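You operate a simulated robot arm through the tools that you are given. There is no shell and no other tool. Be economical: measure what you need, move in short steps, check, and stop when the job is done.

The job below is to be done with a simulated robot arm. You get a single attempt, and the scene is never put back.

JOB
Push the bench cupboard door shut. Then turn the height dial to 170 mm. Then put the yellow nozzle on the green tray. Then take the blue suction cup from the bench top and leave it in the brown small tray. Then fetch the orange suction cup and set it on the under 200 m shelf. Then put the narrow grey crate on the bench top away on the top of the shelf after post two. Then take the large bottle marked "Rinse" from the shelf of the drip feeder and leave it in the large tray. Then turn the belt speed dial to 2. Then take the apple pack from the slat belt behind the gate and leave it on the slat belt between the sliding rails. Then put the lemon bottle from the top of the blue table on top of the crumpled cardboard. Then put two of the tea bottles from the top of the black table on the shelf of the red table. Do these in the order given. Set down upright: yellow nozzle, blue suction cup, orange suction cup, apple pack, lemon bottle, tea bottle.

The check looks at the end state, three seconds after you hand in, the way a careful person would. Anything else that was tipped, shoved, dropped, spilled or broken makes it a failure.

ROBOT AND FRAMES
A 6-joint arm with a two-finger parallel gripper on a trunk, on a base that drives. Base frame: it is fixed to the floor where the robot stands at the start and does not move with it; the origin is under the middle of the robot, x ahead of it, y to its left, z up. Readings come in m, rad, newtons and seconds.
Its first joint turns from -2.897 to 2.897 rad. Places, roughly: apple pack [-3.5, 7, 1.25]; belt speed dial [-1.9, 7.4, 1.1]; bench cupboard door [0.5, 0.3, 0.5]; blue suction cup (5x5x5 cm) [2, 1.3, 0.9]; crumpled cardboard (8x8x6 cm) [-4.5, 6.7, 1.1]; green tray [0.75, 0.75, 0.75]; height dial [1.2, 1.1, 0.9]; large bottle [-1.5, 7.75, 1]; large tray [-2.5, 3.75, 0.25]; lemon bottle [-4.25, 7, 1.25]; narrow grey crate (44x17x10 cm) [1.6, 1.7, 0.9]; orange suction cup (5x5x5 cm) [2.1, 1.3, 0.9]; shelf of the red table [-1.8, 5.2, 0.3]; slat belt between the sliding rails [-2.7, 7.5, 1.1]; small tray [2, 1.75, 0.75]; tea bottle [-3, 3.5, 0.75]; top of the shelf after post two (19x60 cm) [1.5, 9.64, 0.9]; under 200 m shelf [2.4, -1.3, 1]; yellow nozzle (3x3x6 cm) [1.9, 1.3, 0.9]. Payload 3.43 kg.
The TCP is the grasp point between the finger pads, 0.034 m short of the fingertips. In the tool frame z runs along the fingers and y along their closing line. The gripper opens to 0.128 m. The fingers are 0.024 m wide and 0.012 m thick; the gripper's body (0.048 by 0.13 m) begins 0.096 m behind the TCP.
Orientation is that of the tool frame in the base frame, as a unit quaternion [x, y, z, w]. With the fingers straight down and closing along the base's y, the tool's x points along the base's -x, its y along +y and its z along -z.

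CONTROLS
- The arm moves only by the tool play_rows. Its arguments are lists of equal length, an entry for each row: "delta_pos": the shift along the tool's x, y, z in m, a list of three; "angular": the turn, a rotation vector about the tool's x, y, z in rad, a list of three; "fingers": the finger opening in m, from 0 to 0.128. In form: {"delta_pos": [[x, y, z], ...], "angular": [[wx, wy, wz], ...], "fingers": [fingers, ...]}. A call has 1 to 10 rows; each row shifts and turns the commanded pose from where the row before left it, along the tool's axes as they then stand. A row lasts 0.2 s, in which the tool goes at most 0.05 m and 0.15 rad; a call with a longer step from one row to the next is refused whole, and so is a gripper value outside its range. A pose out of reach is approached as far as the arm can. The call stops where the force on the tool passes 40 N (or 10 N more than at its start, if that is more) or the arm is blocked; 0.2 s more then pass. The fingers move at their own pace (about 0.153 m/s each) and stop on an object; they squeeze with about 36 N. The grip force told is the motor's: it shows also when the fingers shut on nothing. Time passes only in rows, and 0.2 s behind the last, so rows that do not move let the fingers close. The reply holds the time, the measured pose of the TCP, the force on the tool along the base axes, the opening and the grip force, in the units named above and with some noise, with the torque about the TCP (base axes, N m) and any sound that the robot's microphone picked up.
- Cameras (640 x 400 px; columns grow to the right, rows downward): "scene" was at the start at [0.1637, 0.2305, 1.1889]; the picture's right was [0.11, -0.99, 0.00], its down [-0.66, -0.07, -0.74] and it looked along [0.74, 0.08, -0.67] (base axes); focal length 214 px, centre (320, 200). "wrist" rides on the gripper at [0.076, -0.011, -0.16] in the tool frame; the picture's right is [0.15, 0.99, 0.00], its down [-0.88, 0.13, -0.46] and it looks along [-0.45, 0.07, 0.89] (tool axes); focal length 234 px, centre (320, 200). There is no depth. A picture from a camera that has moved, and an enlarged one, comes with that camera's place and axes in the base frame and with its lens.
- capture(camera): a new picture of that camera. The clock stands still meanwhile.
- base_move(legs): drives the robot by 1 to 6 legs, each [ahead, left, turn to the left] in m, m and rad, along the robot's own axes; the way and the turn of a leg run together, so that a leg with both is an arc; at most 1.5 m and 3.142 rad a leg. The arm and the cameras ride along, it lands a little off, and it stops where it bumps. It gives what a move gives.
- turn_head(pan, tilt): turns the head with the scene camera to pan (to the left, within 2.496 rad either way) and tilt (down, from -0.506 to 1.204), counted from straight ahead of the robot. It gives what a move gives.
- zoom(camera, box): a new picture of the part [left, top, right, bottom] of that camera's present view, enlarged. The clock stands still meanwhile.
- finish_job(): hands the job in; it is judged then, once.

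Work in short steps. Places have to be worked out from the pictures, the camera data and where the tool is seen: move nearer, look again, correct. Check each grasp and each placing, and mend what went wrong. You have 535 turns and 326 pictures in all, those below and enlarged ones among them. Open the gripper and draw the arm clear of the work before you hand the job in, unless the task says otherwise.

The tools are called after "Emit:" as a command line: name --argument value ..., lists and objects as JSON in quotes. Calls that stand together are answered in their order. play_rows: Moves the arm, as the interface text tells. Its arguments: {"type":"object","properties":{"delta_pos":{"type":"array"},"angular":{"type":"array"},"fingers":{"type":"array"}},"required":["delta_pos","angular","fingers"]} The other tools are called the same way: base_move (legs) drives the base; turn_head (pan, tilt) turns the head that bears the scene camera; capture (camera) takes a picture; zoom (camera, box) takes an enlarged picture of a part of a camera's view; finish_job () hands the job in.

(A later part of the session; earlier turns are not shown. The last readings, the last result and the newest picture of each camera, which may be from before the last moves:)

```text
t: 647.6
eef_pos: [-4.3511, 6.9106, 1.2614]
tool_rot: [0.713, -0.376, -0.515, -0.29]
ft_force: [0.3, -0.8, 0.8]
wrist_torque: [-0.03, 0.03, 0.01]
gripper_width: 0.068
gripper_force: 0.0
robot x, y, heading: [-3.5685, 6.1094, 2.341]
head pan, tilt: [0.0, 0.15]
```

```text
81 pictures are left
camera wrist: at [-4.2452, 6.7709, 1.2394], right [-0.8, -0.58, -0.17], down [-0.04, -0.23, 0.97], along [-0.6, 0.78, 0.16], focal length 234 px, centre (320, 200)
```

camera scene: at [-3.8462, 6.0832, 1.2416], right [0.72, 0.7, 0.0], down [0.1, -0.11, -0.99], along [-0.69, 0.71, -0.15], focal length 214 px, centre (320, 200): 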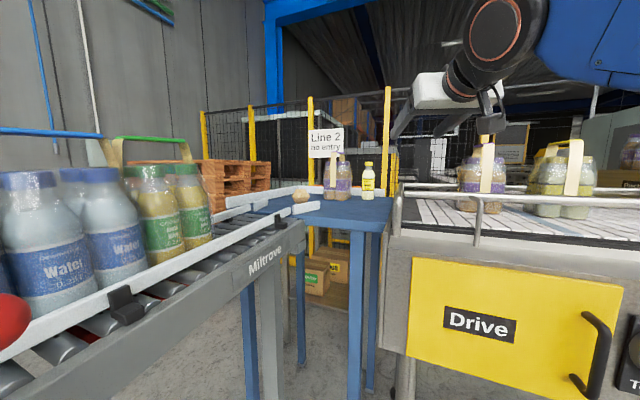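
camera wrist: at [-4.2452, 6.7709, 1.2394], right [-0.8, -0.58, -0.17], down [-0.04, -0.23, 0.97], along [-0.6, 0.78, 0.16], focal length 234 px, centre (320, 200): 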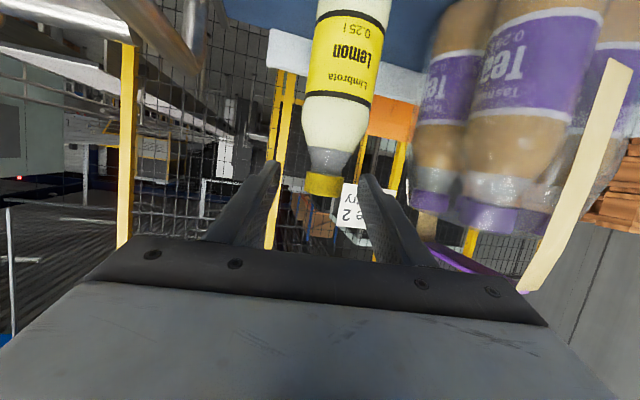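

The cap is between the fingers with clearance on both sides. I continue down and close.

Emit:
play_rows --delta_pos '[[0.0286, 0, 0.009], [0.0286, 0, 0.009], [0.0143, 0, 0.0045], [0, 0, 0]]' --angular '[[0, 0, 0], [0, 0, 0], [0, 0, 0], [0, 0, 0]]' --fingers '[0.068, 0.068, 0.068, 0.068]'

Emit:
capture --camera "wrist"

```text
t: 648.6
eef_pos: [-4.3486, 6.9115, 1.1879]
tool_rot: [0.713, -0.377, -0.515, -0.29]
ft_force: [-0.7, -0.5, -0.6]
wrist_torque: [0.01, 0.03, 0.01]
gripper_width: 0.0681
gripper_force: 0.2
robot x, y, heading: [-3.5708, 6.1142, 2.343]
head pan, tilt: [0.0, 0.15]
```

```text
80 pictures are left
camera wrist: at [-4.2439, 6.7734, 1.1645], right [-0.8, -0.58, -0.17], down [-0.04, -0.23, 0.97], along [-0.6, 0.78, 0.16], focal length 234 px, centre (320, 200)
```

wrist: 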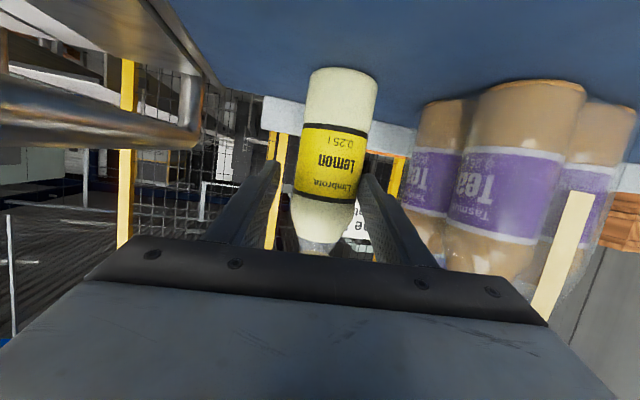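

Bottle body is between the pads. I close and lift.

Emit:
play_rows --delta_pos '[[0, 0, 0], [0, 0, 0], [0, 0, 0], [-0.0143, 0, -0.0045], [-0.0286, 0, -0.009], [-0.0286, 0, -0.009], [-0.0286, 0, -0.009], [-0.0143, 0, -0.0045], [0, 0, 0]]' --angular '[[0, 0, 0], [0, 0, 0], [0, 0, 0], [0, 0, 0], [0, 0, 0], [0, 0, 0], [0, 0, 0], [0, 0, 0], [0, 0, 0]]' --fingers '[0, 0, 0, 0, 0, 0, 0, 0, 0]'

Emit:
capture --camera "wrist"

Emit:
zoom --camera "scene" --box '[280, 110, 440, 220]'

```text
t: 650.6
eef_pos: [-4.3516, 6.9127, 1.3084]
tool_rot: [0.714, -0.376, -0.515, -0.29]
ft_force: [-0.4, 0.5, -3.3]
wrist_torque: [-0.05, -0.06, -0.01]
gripper_width: 0.0547
gripper_force: 35.7
robot x, y, heading: [-3.5695, 6.1122, 2.342]
head pan, tilt: [0.0, 0.15]
```

```text
79 pictures are left
camera wrist: at [-4.2454, 6.773, 1.2858], right [-0.8, -0.58, -0.17], down [-0.04, -0.23, 0.97], along [-0.6, 0.78, 0.16], focal length 234 px, centre (320, 200)
```

wrist: 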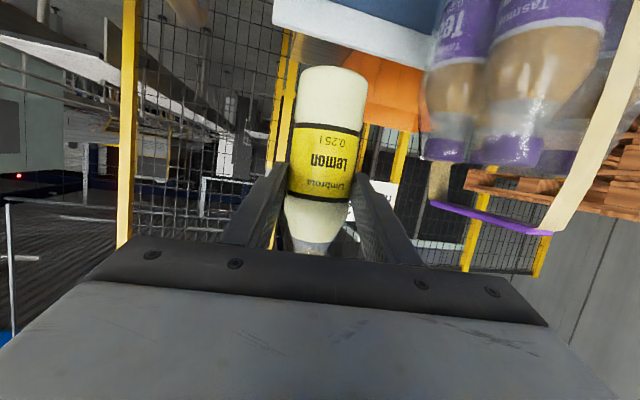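

```text
3.64 times, centred on (360, 165) of scene
camera zoom: at [-3.8463, 6.0834, 1.2416], right [0.72, 0.7, 0.0], down [0.1, -0.11, -0.99], along [-0.69, 0.71, -0.15], focal length 780 px, centre (174, 327)
```

zoom: 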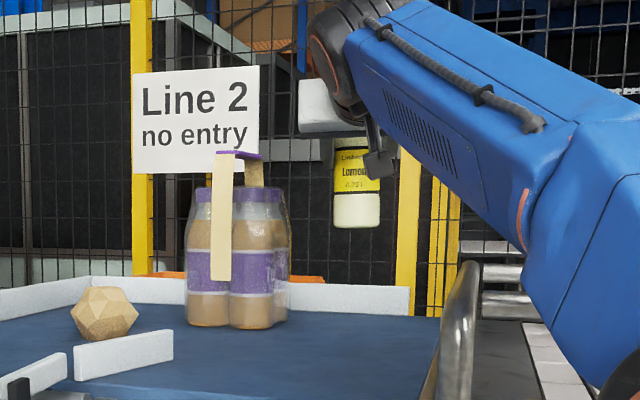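

Held upright. Before placing I need to see the lump's top, so I back away from the tea pack, shift left and pitch the tool down to view it from above.

Emit:
play_rows --delta_pos '[[0.012, 0, -0.0382], [0.012, 0, -0.0382], [0.012, 0, -0.0382], [0.012, 0, -0.0382], [0.012, 0, -0.0382], [0.012, 0, -0.0382], [0, 0.0375, 0], [0, 0.0375, 0], [0, 0.0375, 0], [0, 0, 0]]' --angular '[[0, 0, 0], [0, 0, 0], [0, 0, 0], [0, 0, 0], [0, 0, 0], [0, 0, 0], [0, 0, 0], [0, 0, 0], [0, 0, 0], [0, 0, 0]]' --fingers '[0, 0, 0, 0, 0, 0, 0, 0, 0, 0]'

Emit:
play_rows --delta_pos '[[0, 0, 0], [0, 0, 0], [0, 0, 0], [0, 0, 0], [0, 0, 0]]' --angular '[[0, 0.12, 0], [0, 0.12, 0], [0, 0.12, 0], [0, 0.12, 0], [0, 0, 0]]' --fingers '[0, 0, 0, 0, 0]'

Emit:
capture --camera "wrist"

```text
t: 652.8
eef_pos: [-4.3142, 6.6495, 1.3054]
tool_rot: [0.713, -0.376, -0.515, -0.29]
ft_force: [-0.1, -1.0, -3.1]
wrist_torque: [-0.09, -0.04, 0.02]
gripper_width: 0.0543
gripper_force: 35.9
robot x, y, heading: [-3.5696, 6.1107, 2.342]
head pan, tilt: [0.0, 0.15]
```

```text
t: 654.0
eef_pos: [-4.3129, 6.6494, 1.3048]
tool_rot: [0.816, -0.434, -0.33, -0.191]
ft_force: [-0.2, -0.4, -2.5]
wrist_torque: [-0.02, -0.02, 0.04]
gripper_width: 0.055
gripper_force: 35.6
robot x, y, heading: [-3.5677, 6.1113, 2.338]
head pan, tilt: [0.0, 0.15]
```

```text
77 pictures are left
camera wrist: at [-4.215, 6.5163, 1.3652], right [-0.77, -0.63, -0.13], down [-0.3, 0.17, 0.94], along [-0.57, 0.76, -0.31], focal length 234 px, centre (320, 200)
```

wrist: 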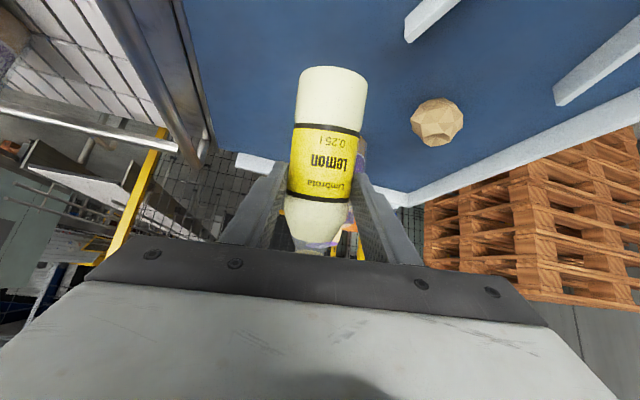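

Emit:
zoom --camera "wrist" --box '[400, 85, 480, 155]'

```text
5.71 times, centred on (440, 120) of wrist
camera zoom: at [-4.215, 6.5163, 1.3652], right [-0.77, -0.63, -0.13], down [-0.3, 0.17, 0.94], along [-0.57, 0.76, -0.31], focal length 1338 px, centre (-366, 657)
```

zoom: 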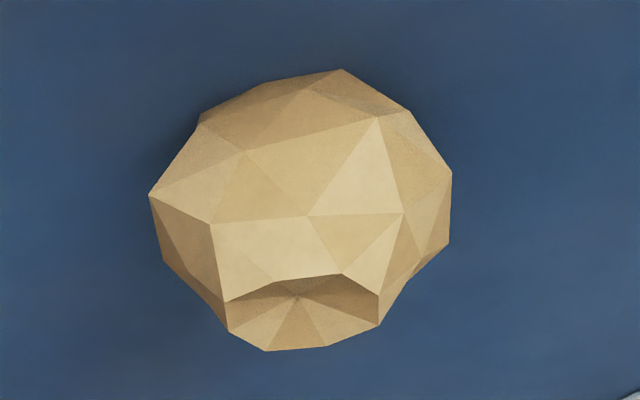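

The top is a shallow dish with a ~45 mm rim, at about (-4.499, 6.646), z≈1.165. I pitch back to upright and move the bottle above it.

Emit:
play_rows --delta_pos '[[0, 0, 0], [0, 0, 0], [0, 0, 0], [0, 0, 0], [-0.0071, 0.0395, 0.0226], [-0.0071, 0.0395, 0.0226], [-0.0071, 0.0395, 0.0226], [-0.0071, 0.0395, 0.0226], [0, 0, 0]]' --angular '[[0, -0.12, 0], [0, -0.12, 0], [0, -0.12, 0], [0, -0.12, 0], [0, 0, 0], [0, 0, 0], [0, 0, 0], [0, 0, 0], [0, 0, 0]]' --fingers '[0, 0, 0, 0, 0, 0, 0, 0, 0]'

Emit:
capture --camera "wrist"

Emit:
zoom --camera "scene" --box '[240, 110, 400, 220]'

```text
t: 656.0
eef_pos: [-4.4967, 6.6405, 1.3016]
tool_rot: [0.713, -0.376, -0.515, -0.29]
ft_force: [-1.1, -0.1, -2.9]
wrist_torque: [-0.05, -0.04, -0.02]
gripper_width: 0.0546
gripper_force: 36.0
robot x, y, heading: [-3.5656, 6.1103, 2.339]
head pan, tilt: [0.0, 0.15]
```

```text
75 pictures are left
camera wrist: at [-4.3924, 6.5009, 1.2783], right [-0.8, -0.58, -0.17], down [-0.04, -0.23, 0.97], along [-0.6, 0.78, 0.16], focal length 234 px, centre (320, 200)
```

wrist: 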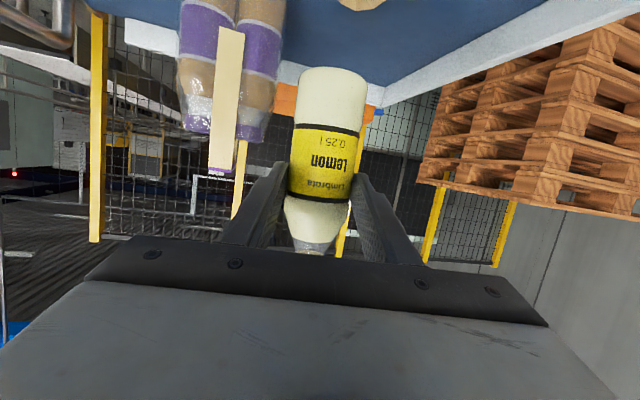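

```text
3.64 times, centred on (320, 165) of scene
camera zoom: at [-3.8464, 6.0832, 1.2416], right [0.72, 0.7, 0.0], down [0.1, -0.11, -0.99], along [-0.69, 0.71, -0.15], focal length 780 px, centre (320, 327)
```

zoom: 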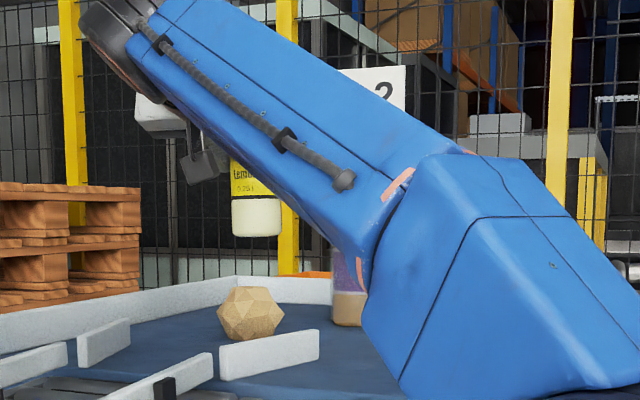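

Two views agree the lump is ~7 mm further left. I correct and lower slowly.

Emit:
play_rows --delta_pos '[[0, 0.007, 0], [0.0191, 0, 0.006], [0.0143, 0, 0.0045], [0, 0, 0]]' --angular '[[0, 0, 0], [0, 0, 0], [0, 0, 0], [0, 0, 0]]' --fingers '[0, 0, 0, 0]'

Emit:
zoom --camera "scene" --box '[280, 130, 360, 210]'

```text
t: 657.0
eef_pos: [-4.5043, 6.6383, 1.2662]
tool_rot: [0.714, -0.376, -0.515, -0.29]
ft_force: [0.3, 0.1, -2.5]
wrist_torque: [-0.11, -0.05, 0.0]
gripper_width: 0.0545
gripper_force: 36.4
robot x, y, heading: [-3.5677, 6.1119, 2.342]
head pan, tilt: [0.0, 0.15]
```

```text
5.00 times, centred on (320, 170) of scene
camera zoom: at [-3.8464, 6.0833, 1.2416], right [0.72, 0.7, 0.0], down [0.1, -0.11, -0.99], along [-0.69, 0.71, -0.15], focal length 1072 px, centre (320, 350)
```

zoom: 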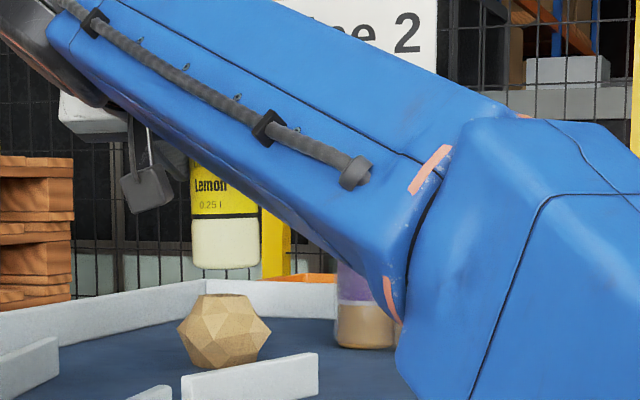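

Bottle base and lump top line up (gap ≈22 mm). I lower to contact.

Emit:
play_rows --delta_pos '[[0.0095, 0, 0.003], [0.0057, 0, 0.0018], [0.0029, 0, 0.0009], [0, 0, 0]]' --angular '[[0, 0, 0], [0, 0, 0], [0, 0, 0], [0, 0, 0]]' --fingers '[0, 0, 0, 0]'

Emit:
play_rows --delta_pos '[[0.0019, 0, 0.0006], [0.0019, 0, 0.0006], [0, 0, 0]]' --angular '[[0, 0, 0], [0, 0, 0], [0, 0, 0]]' --fingers '[0, 0, 0]'

```text
t: 658.0
eef_pos: [-4.5037, 6.6388, 1.2473]
tool_rot: [0.714, -0.377, -0.514, -0.29]
ft_force: [-0.3, 0.7, -2.5]
wrist_torque: [-0.07, -0.03, 0.0]
gripper_width: 0.0543
gripper_force: 36.0
robot x, y, heading: [-3.5704, 6.1104, 2.343]
head pan, tilt: [0.0, 0.15]
```

```text
t: 658.8
eef_pos: [-4.5026, 6.6383, 1.2449]
tool_rot: [0.713, -0.376, -0.516, -0.29]
ft_force: [-3.1, -0.2, 9.1]
wrist_torque: [0.1, 0.61, -0.01]
gripper_width: 0.0542
gripper_force: 36.3
robot x, y, heading: [-3.5683, 6.1123, 2.346]
head pan, tilt: [0.0, 0.15]
```

Contact. I open just a little and check stability before fully releasing.

Emit:
play_rows --delta_pos '[[-0.001, 0, 0], [0, 0, 0], [0, 0, 0]]' --angular '[[0, 0, 0], [0, 0, 0], [0, 0, 0]]' --fingers '[0.054, 0.06, 0.062]'

Emit:
zoom --camera "scene" --box '[280, 130, 360, 210]'

Emit:
capture --camera "wrist"

```text
t: 659.6
eef_pos: [-4.5033, 6.6383, 1.2443]
tool_rot: [0.714, -0.376, -0.515, -0.29]
ft_force: [0.6, -0.3, 0.5]
wrist_torque: [0.0, 0.01, 0.0]
gripper_width: 0.062
gripper_force: 0.1
robot x, y, heading: [-3.5677, 6.1139, 2.34]
head pan, tilt: [0.0, 0.15]
```

```text
5.00 times, centred on (320, 170) of scene
camera zoom: at [-3.8462, 6.0833, 1.2416], right [0.72, 0.7, 0.0], down [0.1, -0.11, -0.99], along [-0.69, 0.71, -0.15], focal length 1072 px, centre (320, 350)
```

zoom: 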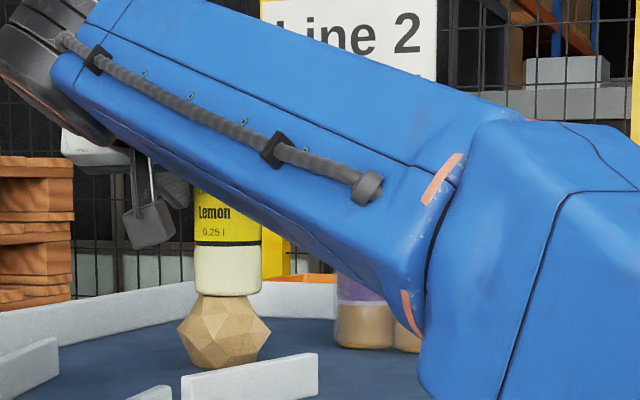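

```text
71 pictures are left
camera wrist: at [-4.3979, 6.4992, 1.2209], right [-0.8, -0.58, -0.17], down [-0.04, -0.23, 0.97], along [-0.6, 0.78, 0.16], focal length 234 px, centre (320, 200)
```

wrist: 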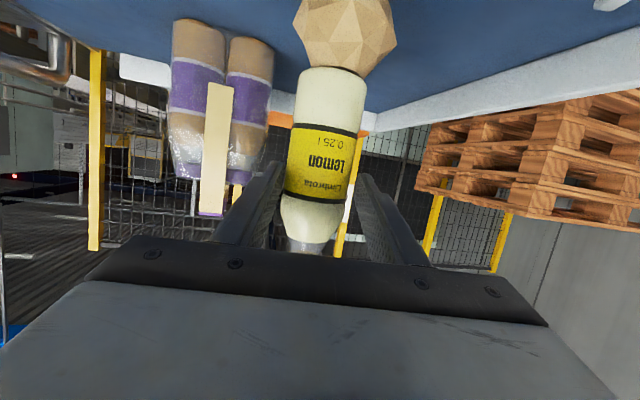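

It stands by itself. I open fully and withdraw straight back.

Emit:
play_rows --delta_pos '[[0, 0, 0], [0, 0, 0], [0.006, 0, -0.0191], [0.009, 0, -0.0286], [0.009, 0, -0.0286], [0.012, 0, -0.0382], [0.012, 0, -0.0382], [0, 0, 0]]' --angular '[[0, 0, 0], [0, 0, 0], [0, 0, 0], [0, 0, 0], [0, 0, 0], [0, 0, 0], [0, 0, 0], [0, 0, 0]]' --fingers '[0.075, 0.09, 0.09, 0.09, 0.09, 0.09, 0.09, 0.09]'

Emit:
capture --camera "wrist"

```text
t: 661.4
eef_pos: [-4.4139, 6.5031, 1.2452]
tool_rot: [0.714, -0.376, -0.515, -0.29]
ft_force: [0.4, -0.7, 0.6]
wrist_torque: [-0.03, -0.01, -0.03]
gripper_width: 0.0903
gripper_force: 0.0
robot x, y, heading: [-3.5672, 6.1117, 2.338]
head pan, tilt: [0.0, 0.15]
```

```text
70 pictures are left
camera wrist: at [-4.309, 6.3647, 1.2205], right [-0.8, -0.58, -0.17], down [-0.04, -0.23, 0.97], along [-0.6, 0.78, 0.16], focal length 234 px, centre (320, 200)
```

wrist: 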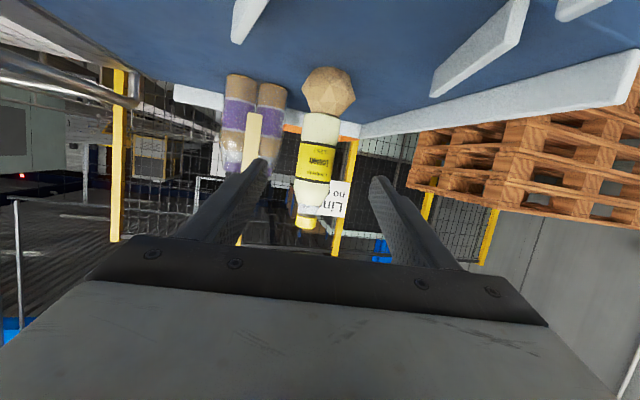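

The lemon bottle stands upright on the cardboard. I raise the arm, then back away.

Emit:
play_rows --delta_pos '[[-0.038, 0, -0.012], [-0.038, 0, -0.012], [-0.038, 0, -0.012], [0.012, -0.02, -0.0382], [0.012, -0.02, -0.0382], [0.012, -0.02, -0.0382]]' --angular '[[0, 0, 0], [0, 0, 0], [0, 0, 0], [0, 0, 0], [0, 0, 0], [0, 0, 0]]' --fingers '[0.07, 0.07, 0.07, 0.07, 0.07, 0.07]'

Emit:
base_move --legs '[[-0.35, 0, 0]]'

Emit:
turn_head --pan 0.0 --tilt 0.2

Emit:
capture --camera "scene"

```text
t: 662.8
eef_pos: [-4.2995, 6.4343, 1.365]
tool_rot: [0.713, -0.377, -0.515, -0.291]
ft_force: [-1.0, -0.4, -1.1]
wrist_torque: [0.09, 0.02, -0.09]
gripper_width: 0.0702
gripper_force: 0.1
robot x, y, heading: [-3.5723, 6.1143, 2.343]
head pan, tilt: [0.0, 0.15]
```

```text
t: 665.0
eef_pos: [-4.0556, 6.1849, 1.3653]
tool_rot: [0.713, -0.377, -0.515, -0.291]
ft_force: [-0.1, 0.8, -0.6]
wrist_torque: [-0.02, -0.03, -0.01]
gripper_width: 0.0698
gripper_force: 0.0
robot x, y, heading: [-3.3245, 5.8626, 2.342]
head pan, tilt: [0.0, 0.15]
```

```text
t: 665.7
eef_pos: [-4.0553, 6.1852, 1.3647]
tool_rot: [0.713, -0.376, -0.515, -0.29]
ft_force: [-0.5, 0.0, 0.5]
wrist_torque: [0.0, -0.02, -0.01]
gripper_width: 0.07
gripper_force: 0.0
robot x, y, heading: [-3.3302, 5.8613, 2.335]
head pan, tilt: [0.0, 0.201]
```

```text
69 pictures are left
camera scene: at [-3.6035, 5.8334, 1.2369], right [0.72, 0.7, 0.0], down [0.14, -0.14, -0.98], along [-0.68, 0.7, -0.2], focal length 214 px, centre (320, 200)
```

scene: 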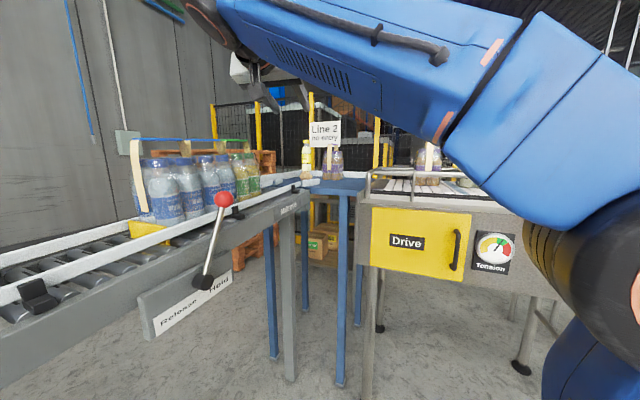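

The lemon bottle is upright on the lump. Last job: the tea bottles on the black table. I back up, turn to face the black table and look.

Emit:
base_move --legs '[[-0.2, 0, 0], [0, 0, 2.78]]'

Emit:
turn_head --pan -0.1 --tilt 0.4

Emit:
capture --camera "scene"

```text
t: 673.8
eef_pos: [-2.6109, 5.1681, 1.3646]
tool_rot: [0.494, 0.638, -0.374, 0.458]
ft_force: [0.4, 0.2, -0.5]
wrist_torque: [0.01, 0.02, -0.01]
gripper_width: 0.07
gripper_force: 0.0
robot x, y, heading: [-3.1877, 5.7187, -1.145]
head pan, tilt: [0.0, 0.201]
```

```text
t: 674.6
eef_pos: [-2.6119, 5.168, 1.3656]
tool_rot: [0.494, 0.638, -0.374, 0.458]
ft_force: [-0.4, -0.7, -0.3]
wrist_torque: [0.0, 0.01, 0.02]
gripper_width: 0.0703
gripper_force: 0.0
robot x, y, heading: [-3.1888, 5.7214, -1.145]
head pan, tilt: [-0.099, 0.4]
```

```text
68 pictures are left
camera scene: at [-2.9253, 5.6515, 1.2184], right [-0.95, -0.32, 0.0], down [-0.12, 0.37, -0.92], along [0.29, -0.87, -0.39], focal length 214 px, centre (320, 200)
```

scene: 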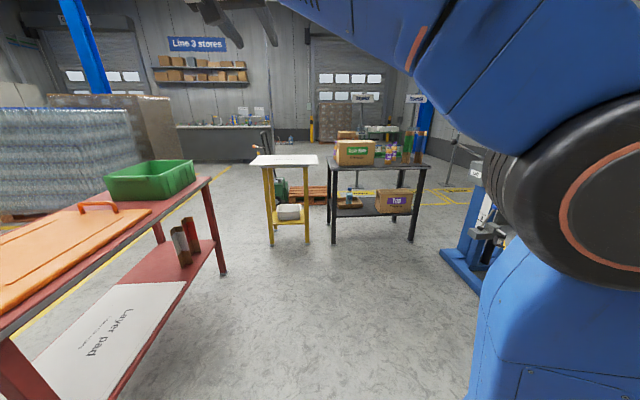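

Emit:
zoom --camera "scene" --box '[310, 120, 450, 200]'

Emit:
zoom --camera "scene" --box '[60, 160, 260, 320]'

```text
4.57 times, centred on (380, 160) of scene
camera zoom: at [-2.9253, 5.6515, 1.2184], right [-0.95, -0.32, 0.0], down [-0.12, 0.37, -0.92], along [0.29, -0.87, -0.39], focal length 980 px, centre (46, 383)
```

zoom: 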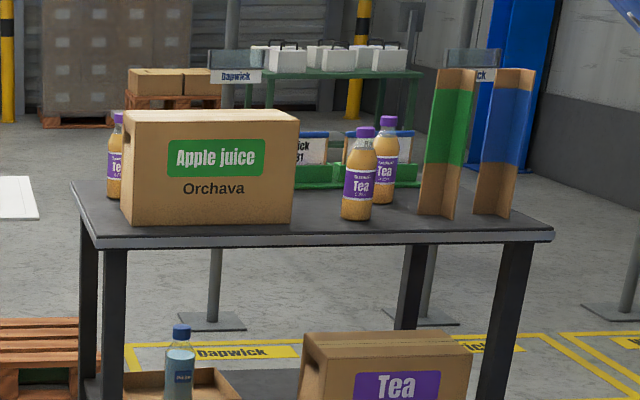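

```text
2.50 times, centred on (160, 240) of scene
camera zoom: at [-2.9253, 5.6515, 1.2184], right [-0.95, -0.32, 0.0], down [-0.12, 0.37, -0.92], along [0.29, -0.87, -0.39], focal length 536 px, centre (720, 100)
```

zoom: 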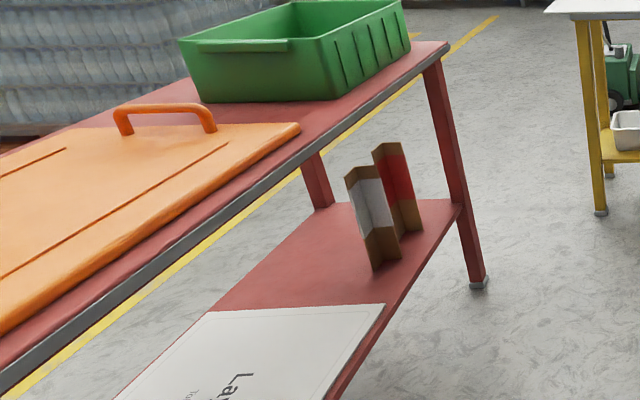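

Tea bottle A is at about (-2.905, 3.574) on the table top (z≈0.757) and B just behind it; the free shelf area on the red table is best reached from its east side. I centre the arm and lower it to z≈0.85.

Emit:
play_rows --delta_pos '[[0, -0.043, 0], [0, -0.043, 0], [0, -0.043, 0], [0, -0.043, 0], [0, -0.043, 0], [0, -0.043, 0], [0, -0.043, 0], [0.026, 0, 0.037], [0.026, 0, 0.037], [0.026, 0, 0.037]]' --angular '[[0, 0, 0], [0, 0, 0], [0, 0, 0], [0, 0, 0], [0, 0, 0], [0, 0, 0], [0, 0, 0], [0, 0, 0], [0, 0, 0], [0, 0, 0]]' --fingers '[0.085, 0.085, 0.085, 0.085, 0.085, 0.085, 0.085, 0.085, 0.085, 0.085]'

Emit:
play_rows --delta_pos '[[0.026, 0, 0.037], [0.0381, 0, 0.0121], [0.0381, 0, 0.0121], [0.0381, 0, 0.0121], [0.0381, 0, 0.0121], [0.0381, 0, 0.0121], [0.0381, 0, 0.0121], [0.0381, 0, 0.0121], [0.0381, 0, 0.0121], [0, 0, 0]]' --angular '[[0, 0, 0], [0, 0, 0], [0, 0, 0], [0, 0, 0], [0, 0, 0], [0, 0, 0], [0, 0, 0], [0, 0, 0], [0, 0, 0], [0, 0, 0]]' --fingers '[0.085, 0.085, 0.085, 0.085, 0.085, 0.085, 0.085, 0.085, 0.085, 0.085]'

```text
t: 676.8
eef_pos: [-2.8892, 5.0164, 1.2665]
tool_rot: [0.494, 0.637, -0.375, 0.458]
ft_force: [-1.2, 0.6, 0.0]
wrist_torque: [0.01, 0.0, 0.0]
gripper_width: 0.0847
gripper_force: 0.1
robot x, y, heading: [-3.1925, 5.7198, -1.147]
head pan, tilt: [-0.099, 0.4]
```

```text
t: 679.0
eef_pos: [-2.8892, 4.9888, 0.9121]
tool_rot: [0.495, 0.637, -0.375, 0.457]
ft_force: [0.4, -0.1, 0.2]
wrist_torque: [-0.01, 0.0, -0.01]
gripper_width: 0.0852
gripper_force: 0.0
robot x, y, heading: [-3.1892, 5.7185, -1.15]
head pan, tilt: [-0.099, 0.4]
```

Emit:
base_move --legs '[[0, -0.55, 0], [0.9, 0, 0]]'

Emit:
play_rows --delta_pos '[[0.0334, 0, 0.0106], [0.0334, 0, 0.0106], [0, 0, 0]]' --angular '[[0, 0, 0], [0, 0, 0], [0, 0, 0]]' --fingers '[0.085, 0.085, 0.085]'

Emit:
capture --camera "wrist"

Emit:
capture --camera "scene"

```text
t: 682.2
eef_pos: [-3.3667, 4.7739, 0.9122]
tool_rot: [0.515, 0.621, -0.389, 0.444]
ft_force: [-0.1, -0.7, -0.4]
wrist_torque: [-0.02, 0.0, -0.01]
gripper_width: 0.0849
gripper_force: 0.0
robot x, y, heading: [-3.6146, 5.521, -1.205]
head pan, tilt: [-0.099, 0.4]
stopped in leg 1: the robot was blocked; the commanded pose is now the measured one
```

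```text
t: 683.0
eef_pos: [-3.3669, 4.7728, 0.8394]
tool_rot: [0.514, 0.621, -0.389, 0.445]
ft_force: [0.0, -0.4, 0.6]
wrist_torque: [0.02, 0.01, 0.03]
gripper_width: 0.0848
gripper_force: 0.1
robot x, y, heading: [-3.6161, 5.5199, -1.211]
head pan, tilt: [-0.099, 0.4]
```

```text
65 pictures are left
camera wrist: at [-3.4089, 4.9446, 0.8168], right [0.96, 0.21, -0.17], down [0.12, 0.19, 0.97], along [0.23, -0.96, 0.16], focal length 234 px, centre (320, 200)
```

wrist: 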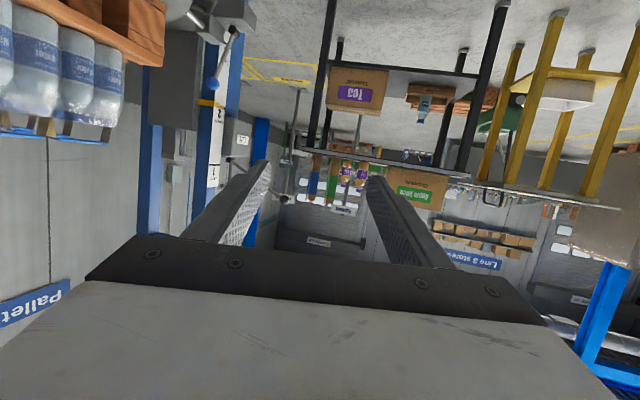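

```text
64 pictures are left
camera scene: at [-3.3576, 5.4358, 1.2184], right [-0.97, -0.26, 0.0], down [-0.1, 0.38, -0.92], along [0.24, -0.89, -0.39], focal length 214 px, centre (320, 200)
```

scene: 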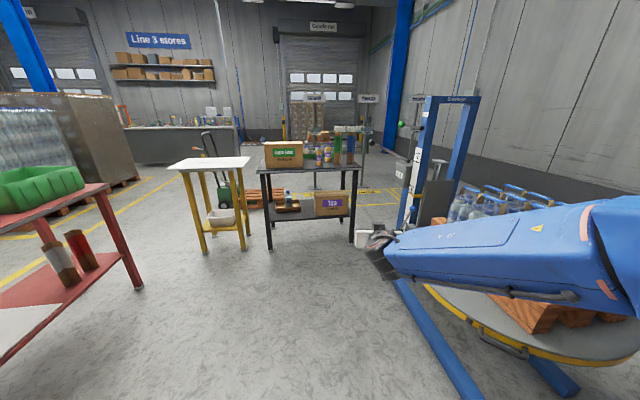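

The side bumped the roller conveyor's leg; nothing appears disturbed. I move left a little, straighten and drive forward.

Emit:
base_move --legs '[[0.05, 0.15, 0.06], [0.75, 0, 0]]'

Emit:
capture --camera "wrist"

```text
t: 688.0
eef_pos: [-2.8869, 4.1058, 0.841]
tool_rot: [0.503, 0.631, -0.38, 0.452]
ft_force: [-0.2, -0.9, 0.1]
wrist_torque: [0.04, -0.01, 0.03]
gripper_width: 0.0851
gripper_force: 0.0
robot x, y, heading: [-3.1624, 4.8445, -1.176]
head pan, tilt: [-0.099, 0.4]
```

```text
63 pictures are left
camera wrist: at [-2.935, 4.2759, 0.8169], right [0.96, 0.24, -0.17], down [0.12, 0.2, 0.97], along [0.27, -0.95, 0.16], focal length 234 px, centre (320, 200)
```

wrist: 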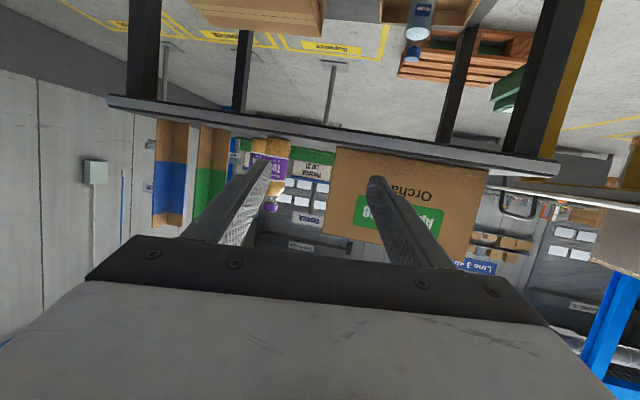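

A lies 0.125 m to the right of the tool line and 0.52 m ahead. I shift the arm right and drive forward 0.28.

Emit:
play_rows --delta_pos '[[0, -0.045, 0], [0, -0.045, 0], [0, -0.045, 0], [0, -0.045, 0]]' --angular '[[0, 0, 0], [0, 0, 0], [0, 0, 0], [0, 0, 0]]' --fingers '[0.085, 0.085, 0.085, 0.085]'

Emit:
base_move --legs '[[0.28, 0, 0]]'

Emit:
capture --camera "wrist"

Emit:
zoom --camera "scene" --box '[250, 100, 450, 240]'

```text
t: 689.0
eef_pos: [-3.011, 4.0814, 0.8455]
tool_rot: [0.505, 0.63, -0.383, 0.449]
ft_force: [-0.1, 1.1, 0.0]
wrist_torque: [0.01, -0.01, 0.0]
gripper_width: 0.0848
gripper_force: 0.1
out of reach, approached as far as the arm can: row 3, 4
robot x, y, heading: [-3.1632, 4.8444, -1.17]
head pan, tilt: [-0.099, 0.4]
```

```text
t: 691.0
eef_pos: [-2.8983, 3.8233, 0.8464]
tool_rot: [0.504, 0.63, -0.383, 0.45]
ft_force: [-0.5, 0.0, 0.0]
wrist_torque: [-0.01, 0.01, -0.03]
gripper_width: 0.0848
gripper_force: 0.0
robot x, y, heading: [-3.053, 4.5835, -1.175]
head pan, tilt: [-0.099, 0.4]
```

```text
62 pictures are left
camera wrist: at [-2.9456, 3.9936, 0.8225], right [0.96, 0.24, -0.17], down [0.12, 0.2, 0.97], along [0.27, -0.95, 0.16], focal length 234 px, centre (320, 200)
```

wrist: 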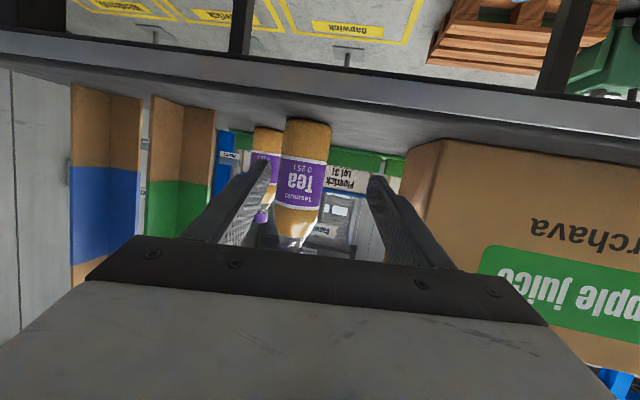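

```text
2.86 times, centred on (350, 170) of scene
camera zoom: at [-2.7927, 4.5109, 1.2184], right [-0.96, -0.3, 0.0], down [-0.12, 0.37, -0.92], along [0.27, -0.88, -0.39], focal length 613 px, centre (234, 286)
```

zoom: 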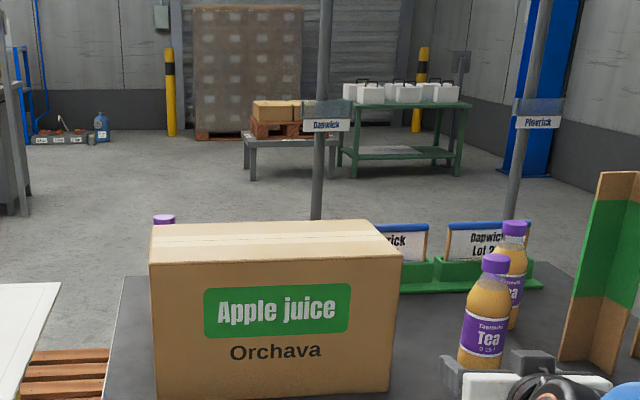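

A is nearly centred, about 0.22 m ahead. I advance 0.13 and trim right 1.5 cm.

Emit:
play_rows --delta_pos '[[-0.0121, -0.005, 0.0381], [-0.0121, -0.005, 0.0381], [-0.0121, -0.005, 0.0381], [0, 0, 0]]' --angular '[[0, 0, 0], [0, 0, 0], [0, 0, 0], [0, 0, 0]]' --fingers '[0.085, 0.085, 0.085, 0.085]'

Emit:
capture --camera "wrist"

```text
t: 692.0
eef_pos: [-2.8687, 3.7108, 0.8508]
tool_rot: [0.507, 0.629, -0.385, 0.447]
ft_force: [-0.8, -0.6, -0.3]
wrist_torque: [0.01, -0.01, -0.02]
gripper_width: 0.0854
gripper_force: 0.4
out of reach, approached as far as the arm can: row 1, 2, 3
robot x, y, heading: [-3.0565, 4.5858, -1.169]
head pan, tilt: [-0.099, 0.4]
```

```text
60 pictures are left
camera wrist: at [-2.9145, 3.8811, 0.8282], right [0.96, 0.23, -0.17], down [0.13, 0.19, 0.97], along [0.26, -0.95, 0.16], focal length 234 px, centre (320, 200)
```

wrist: 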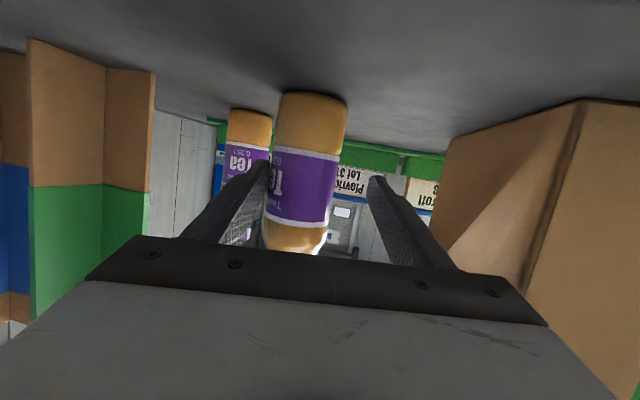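

A's centre is about 0.12 m ahead and 2 cm to the right. I use the base for the final approach.

Emit:
base_move --legs '[[0.105, -0.043, 0]]'

Emit:
capture --camera "wrist"

```text
t: 693.2
eef_pos: [-2.8686, 3.5972, 0.8513]
tool_rot: [0.507, 0.629, -0.384, 0.447]
ft_force: [-0.1, 0.2, 0.4]
wrist_torque: [-0.02, -0.02, -0.01]
gripper_width: 0.085
gripper_force: 0.1
robot x, y, heading: [-3.0534, 4.4697, -1.167]
head pan, tilt: [-0.099, 0.4]
```

```text
59 pictures are left
camera wrist: at [-2.9146, 3.7681, 0.8283], right [0.96, 0.23, -0.17], down [0.13, 0.19, 0.97], along [0.26, -0.95, 0.16], focal length 234 px, centre (320, 200)
```

wrist: 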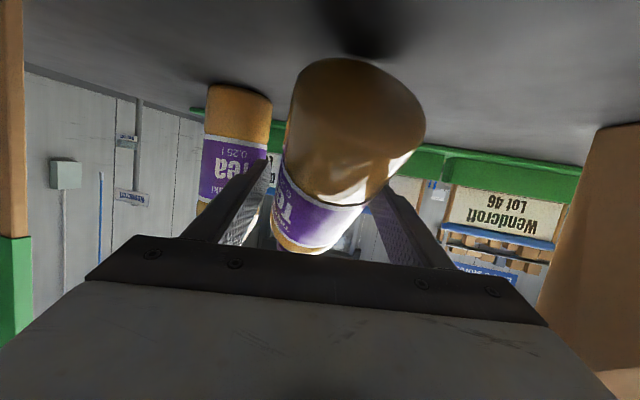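

The palm has pushed the bottle and it is tilting now; the fingers straddle it, so I close immediately to catch it.

Emit:
play_rows --delta_pos '[[0, 0, 0], [0, 0, 0]]' --angular '[[0, 0, 0], [0, 0, 0]]' --fingers '[0, 0]'

Emit:
capture --camera "wrist"

Emit:
zoom --camera "scene" --box '[250, 100, 450, 240]'

```text
t: 693.8
eef_pos: [-2.8689, 3.5967, 0.8559]
tool_rot: [0.505, 0.627, -0.387, 0.45]
ft_force: [6.5, -3.5, 39.3]
wrist_torque: [-1.22, -0.3, 0.06]
gripper_width: 0.0
gripper_force: 32.8
robot x, y, heading: [-3.0528, 4.4699, -1.172]
head pan, tilt: [-0.099, 0.4]
```

```text
58 pictures are left
camera wrist: at [-2.9142, 3.7679, 0.832], right [0.96, 0.23, -0.17], down [0.12, 0.2, 0.97], along [0.26, -0.95, 0.17], focal length 234 px, centre (320, 200)
```

wrist: 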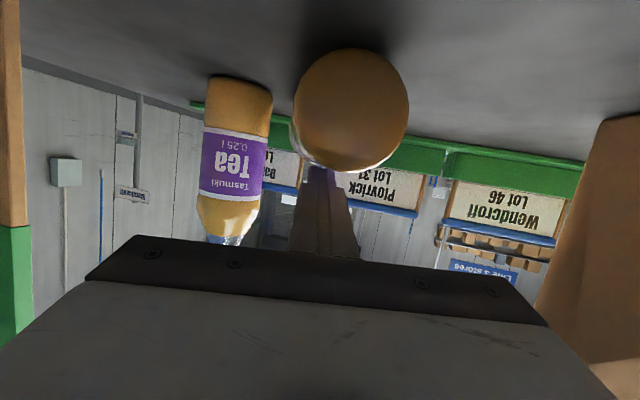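

```text
2.86 times, centred on (350, 170) of scene
camera zoom: at [-2.792, 4.3988, 1.2185], right [-0.96, -0.29, 0.0], down [-0.11, 0.37, -0.92], along [0.27, -0.88, -0.39], focal length 613 px, centre (234, 286)
```

zoom: 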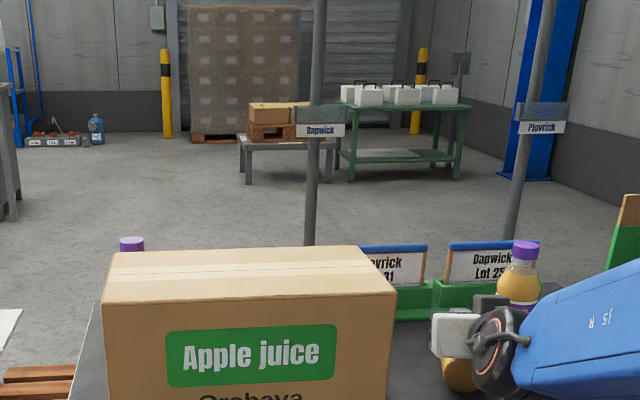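

The bottle fell over onto the table top, base towards me (the table surface is ~0.78, higher than I had figured); B and the racks are untouched. I lift off carefully.

Emit:
play_rows --delta_pos '[[-0.0143, 0, -0.0045], [-0.0286, 0, -0.009], [-0.0286, 0, -0.009], [-0.0286, 0, -0.009], [0.0121, 0, -0.0381], [0.0121, 0, -0.0381], [0.0121, 0, -0.0381], [0, 0, 0]]' --angular '[[0, 0, 0], [0, 0, 0], [0, 0, 0], [0, 0, 0], [0, 0, 0], [0, 0, 0], [0, 0, 0], [0, 0, 0]]' --fingers '[0, 0, 0, 0, 0, 0, 0, 0]'

Emit:
capture --camera "wrist"

```text
t: 695.6
eef_pos: [-2.8877, 3.714, 0.9553]
tool_rot: [0.506, 0.629, -0.385, 0.447]
ft_force: [0.3, -0.7, 0.5]
wrist_torque: [0.0, -0.01, 0.04]
gripper_width: 0.0
gripper_force: 32.7
robot x, y, heading: [-3.0562, 4.4747, -1.169]
head pan, tilt: [-0.099, 0.4]
```

```text
56 pictures are left
camera wrist: at [-2.9333, 3.8845, 0.9323], right [0.96, 0.23, -0.17], down [0.13, 0.19, 0.97], along [0.26, -0.95, 0.16], focal length 234 px, centre (320, 200)
```

wrist: 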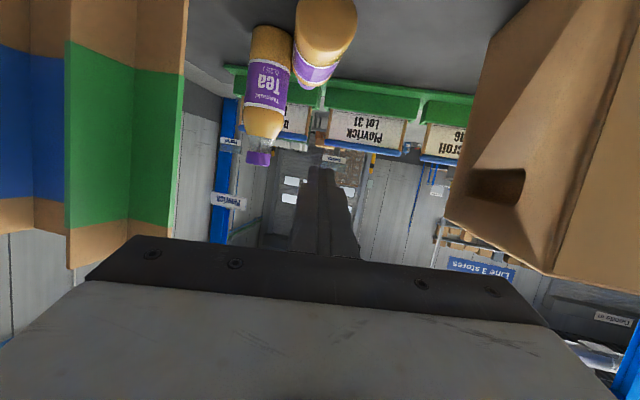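

Emit:
zoom --camera "scene" --box '[300, 140, 460, 250]'

```text
3.64 times, centred on (380, 195) of scene
camera zoom: at [-2.7919, 4.3974, 1.2184], right [-0.96, -0.29, 0.0], down [-0.11, 0.37, -0.92], along [0.27, -0.88, -0.39], focal length 780 px, centre (102, 218)
```

zoom: 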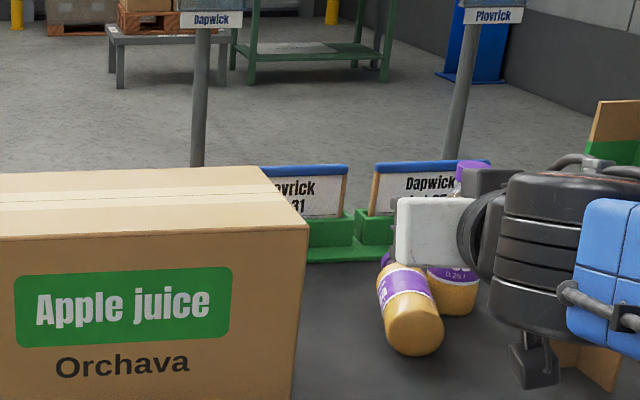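

A lies with its cap pointing away (axis az≈-1.49, base at (-2.89, 3.65)); B stands beside it. I'll grasp A near its base from above, leaning back 20°, so pitching to 70° later stands it upright. I rotate the tool accordingly.

Emit:
play_rows --delta_pos '[[-0.0286, 0, -0.009], [0, 0, 0], [0, 0, 0], [0, 0, 0], [0, 0, 0], [0, 0, 0], [0, 0, 0], [0, 0, 0], [0, 0, 0], [0, 0, 0]]' --angular '[[0, 0, 0], [0, 0.134, 0], [0, 0.134, 0], [0, 0.134, 0], [0, 0.134, 0], [0, 0.134, 0], [0, 0.134, 0], [0, 0.134, 0], [0, 0.134, 0], [0, 0.134, 0]]' --fingers '[0, 0, 0, 0, 0, 0, 0.085, 0.085, 0.085, 0.085]'

Emit:
play_rows --delta_pos '[[0, 0, 0], [0, 0, 0], [0, 0, 0], [0, 0, 0]]' --angular '[[0, 0.134, 0], [0, 0.134, 0], [0, 0.13, 0], [0, 0, 0]]' --fingers '[0.085, 0.085, 0.085, 0.085]'

Emit:
capture --camera "wrist"

```text
t: 697.8
eef_pos: [-2.887, 3.7166, 0.9872]
tool_rot: [0.636, 0.771, -0.029, 0.011]
ft_force: [-0.6, 0.0, -0.3]
wrist_torque: [-0.06, -0.02, 0.04]
gripper_width: 0.0852
gripper_force: 0.1
robot x, y, heading: [-3.053, 4.4763, -1.176]
head pan, tilt: [-0.099, 0.4]
```

```text
t: 698.8
eef_pos: [-2.8873, 3.715, 0.9862]
tool_rot: [0.629, 0.759, 0.097, -0.141]
ft_force: [0.8, -0.2, -0.6]
wrist_torque: [-0.01, -0.03, -0.01]
gripper_width: 0.0851
gripper_force: 0.0
robot x, y, heading: [-3.0538, 4.4735, -1.172]
head pan, tilt: [-0.099, 0.4]
```

```text
54 pictures are left
camera wrist: at [-2.8971, 3.7321, 1.1623], right [0.95, 0.32, 0.02], down [0.32, -0.94, 0.13], along [0.06, -0.11, -0.99], focal length 234 px, centre (320, 200)
```

wrist: 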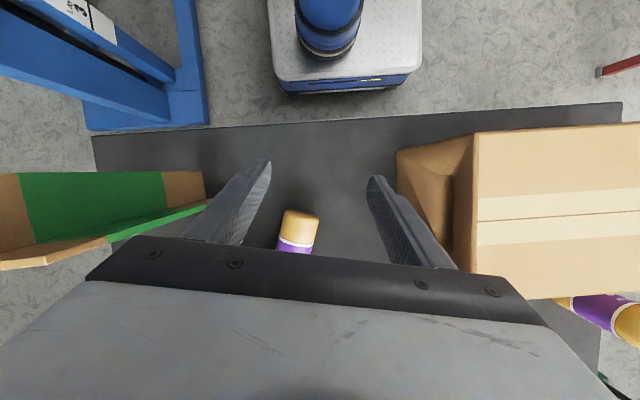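

Looking straight down: A's base end is at about (-2.895, 3.666), lying along the tool's direction. I move over the point 5 cm from its base and descend part way.

Emit:
play_rows --delta_pos '[[-0.0318, -0.0066, -0.0116], [-0.0318, -0.0066, -0.0116], [-0.0318, -0.0066, -0.0116], [-0.0114, 0, 0.0313], [-0.0114, 0, 0.0313], [-0.0114, 0, 0.0313], [0, 0, 0]]' --angular '[[0, 0, 0], [0, 0, 0], [0, 0, 0], [0, 0, 0], [0, 0, 0], [0, 0, 0], [0, 0, 0]]' --fingers '[0.085, 0.085, 0.085, 0.085, 0.085, 0.085, 0.085]'

Emit:
capture --camera "wrist"

```text
t: 700.4
eef_pos: [-2.8891, 3.6101, 0.888]
tool_rot: [0.629, 0.758, 0.097, -0.142]
ft_force: [0.7, -0.3, -1.2]
wrist_torque: [0.02, -0.01, -0.06]
gripper_width: 0.0848
gripper_force: 0.1
robot x, y, heading: [-3.0541, 4.474, -1.171]
head pan, tilt: [-0.099, 0.4]
```

```text
53 pictures are left
camera wrist: at [-2.8998, 3.6274, 1.0653], right [0.95, 0.32, 0.02], down [0.32, -0.94, 0.13], along [0.06, -0.12, -0.99], focal length 234 px, centre (320, 200)
```

wrist: 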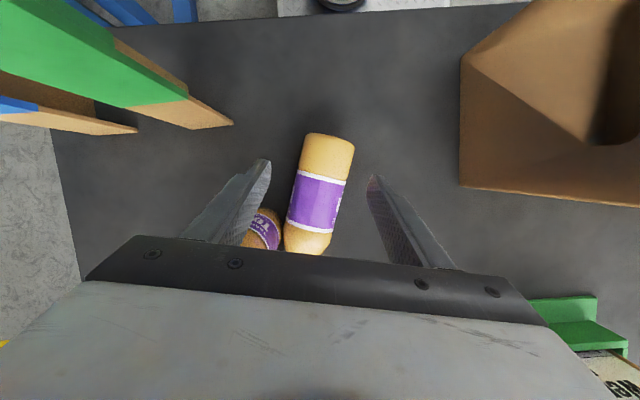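

B is close by on the right, so I'll grip nearer the base with less lean (10°) to keep the palm clear of B's cap, and simply stand A back up first.

Emit:
play_rows --delta_pos '[[0, 0, 0], [0, 0, 0], [0.023, 0, 0.0041], [-0.0035, 0, 0.0197], [0, 0, 0]]' --angular '[[0, -0.14, 0], [-0.0139, -0.035, 0.0788], [0, 0, 0], [0, 0, 0], [0, 0, 0]]' --fingers '[0.085, 0.085, 0.085, 0.085, 0.085]'

Emit:
capture --camera "wrist"

```text
t: 701.6
eef_pos: [-2.8929, 3.6345, 0.8679]
tool_rot: [0.666, 0.741, 0.043, -0.072]
ft_force: [-0.2, -0.4, -0.8]
wrist_torque: [-0.01, 0.0, 0.02]
gripper_width: 0.0852
gripper_force: 0.1
robot x, y, heading: [-3.052, 4.4716, -1.172]
head pan, tilt: [-0.099, 0.4]
```

```text
52 pictures are left
camera wrist: at [-2.9052, 3.6824, 1.0381], right [0.97, 0.25, -0.01], down [0.24, -0.92, 0.3], along [0.07, -0.29, -0.95], focal length 234 px, centre (320, 200)
```

wrist: 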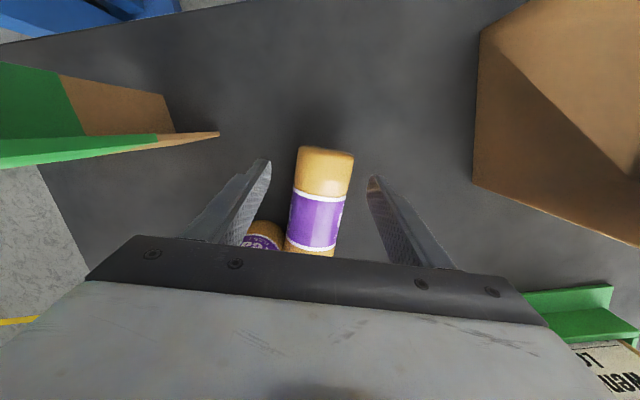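

Clear of B's cap by ~2.5 cm. I descend the last 5 cm and close on A.

Emit:
play_rows --delta_pos '[[-0.0043, 0, 0.0241], [-0.0042, 0, 0.0236], [0, 0, 0], [0, 0, 0], [0, 0, 0]]' --angular '[[0, 0, 0], [0, 0, 0], [0, 0, 0], [0, 0, 0], [0, 0, 0]]' --fingers '[0.085, 0.085, 0, 0, 0]'

Emit:
play_rows --delta_pos '[[0.0026, 0, -0.0148], [0.0052, 0, -0.0296], [0.0052, 0, -0.0296], [0.0052, 0, -0.0296], [0, 0, 0]]' --angular '[[0, 0, 0], [0, 0, 0], [0, 0, 0], [0, 0, 0], [0, 0, 0]]' --fingers '[0, 0, 0, 0, 0]'

Emit:
capture --camera "wrist"

```text
t: 702.8
eef_pos: [-2.8949, 3.6327, 0.8176]
tool_rot: [0.666, 0.741, 0.044, -0.072]
ft_force: [0.7, 1.0, 0.3]
wrist_torque: [0.14, 0.02, 0.02]
gripper_width: 0.0543
gripper_force: 36.4
robot x, y, heading: [-3.0519, 4.4758, -1.178]
head pan, tilt: [-0.099, 0.4]
```

```text
t: 704.0
eef_pos: [-2.892, 3.6357, 0.9237]
tool_rot: [0.666, 0.742, 0.043, -0.072]
ft_force: [0.2, -0.3, -3.0]
wrist_torque: [0.15, -0.03, -0.02]
gripper_width: 0.0545
gripper_force: 36.0
robot x, y, heading: [-3.0517, 4.4753, -1.175]
head pan, tilt: [-0.099, 0.4]
```

```text
51 pictures are left
camera wrist: at [-2.904, 3.6823, 1.0954], right [0.97, 0.25, -0.01], down [0.24, -0.92, 0.3], along [0.07, -0.29, -0.95], focal length 234 px, centre (320, 200)
```

wrist: 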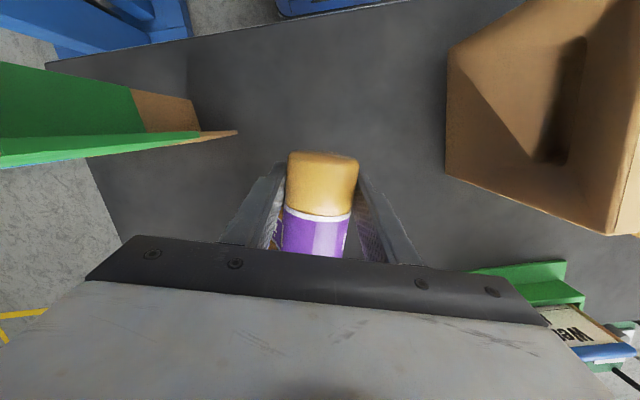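

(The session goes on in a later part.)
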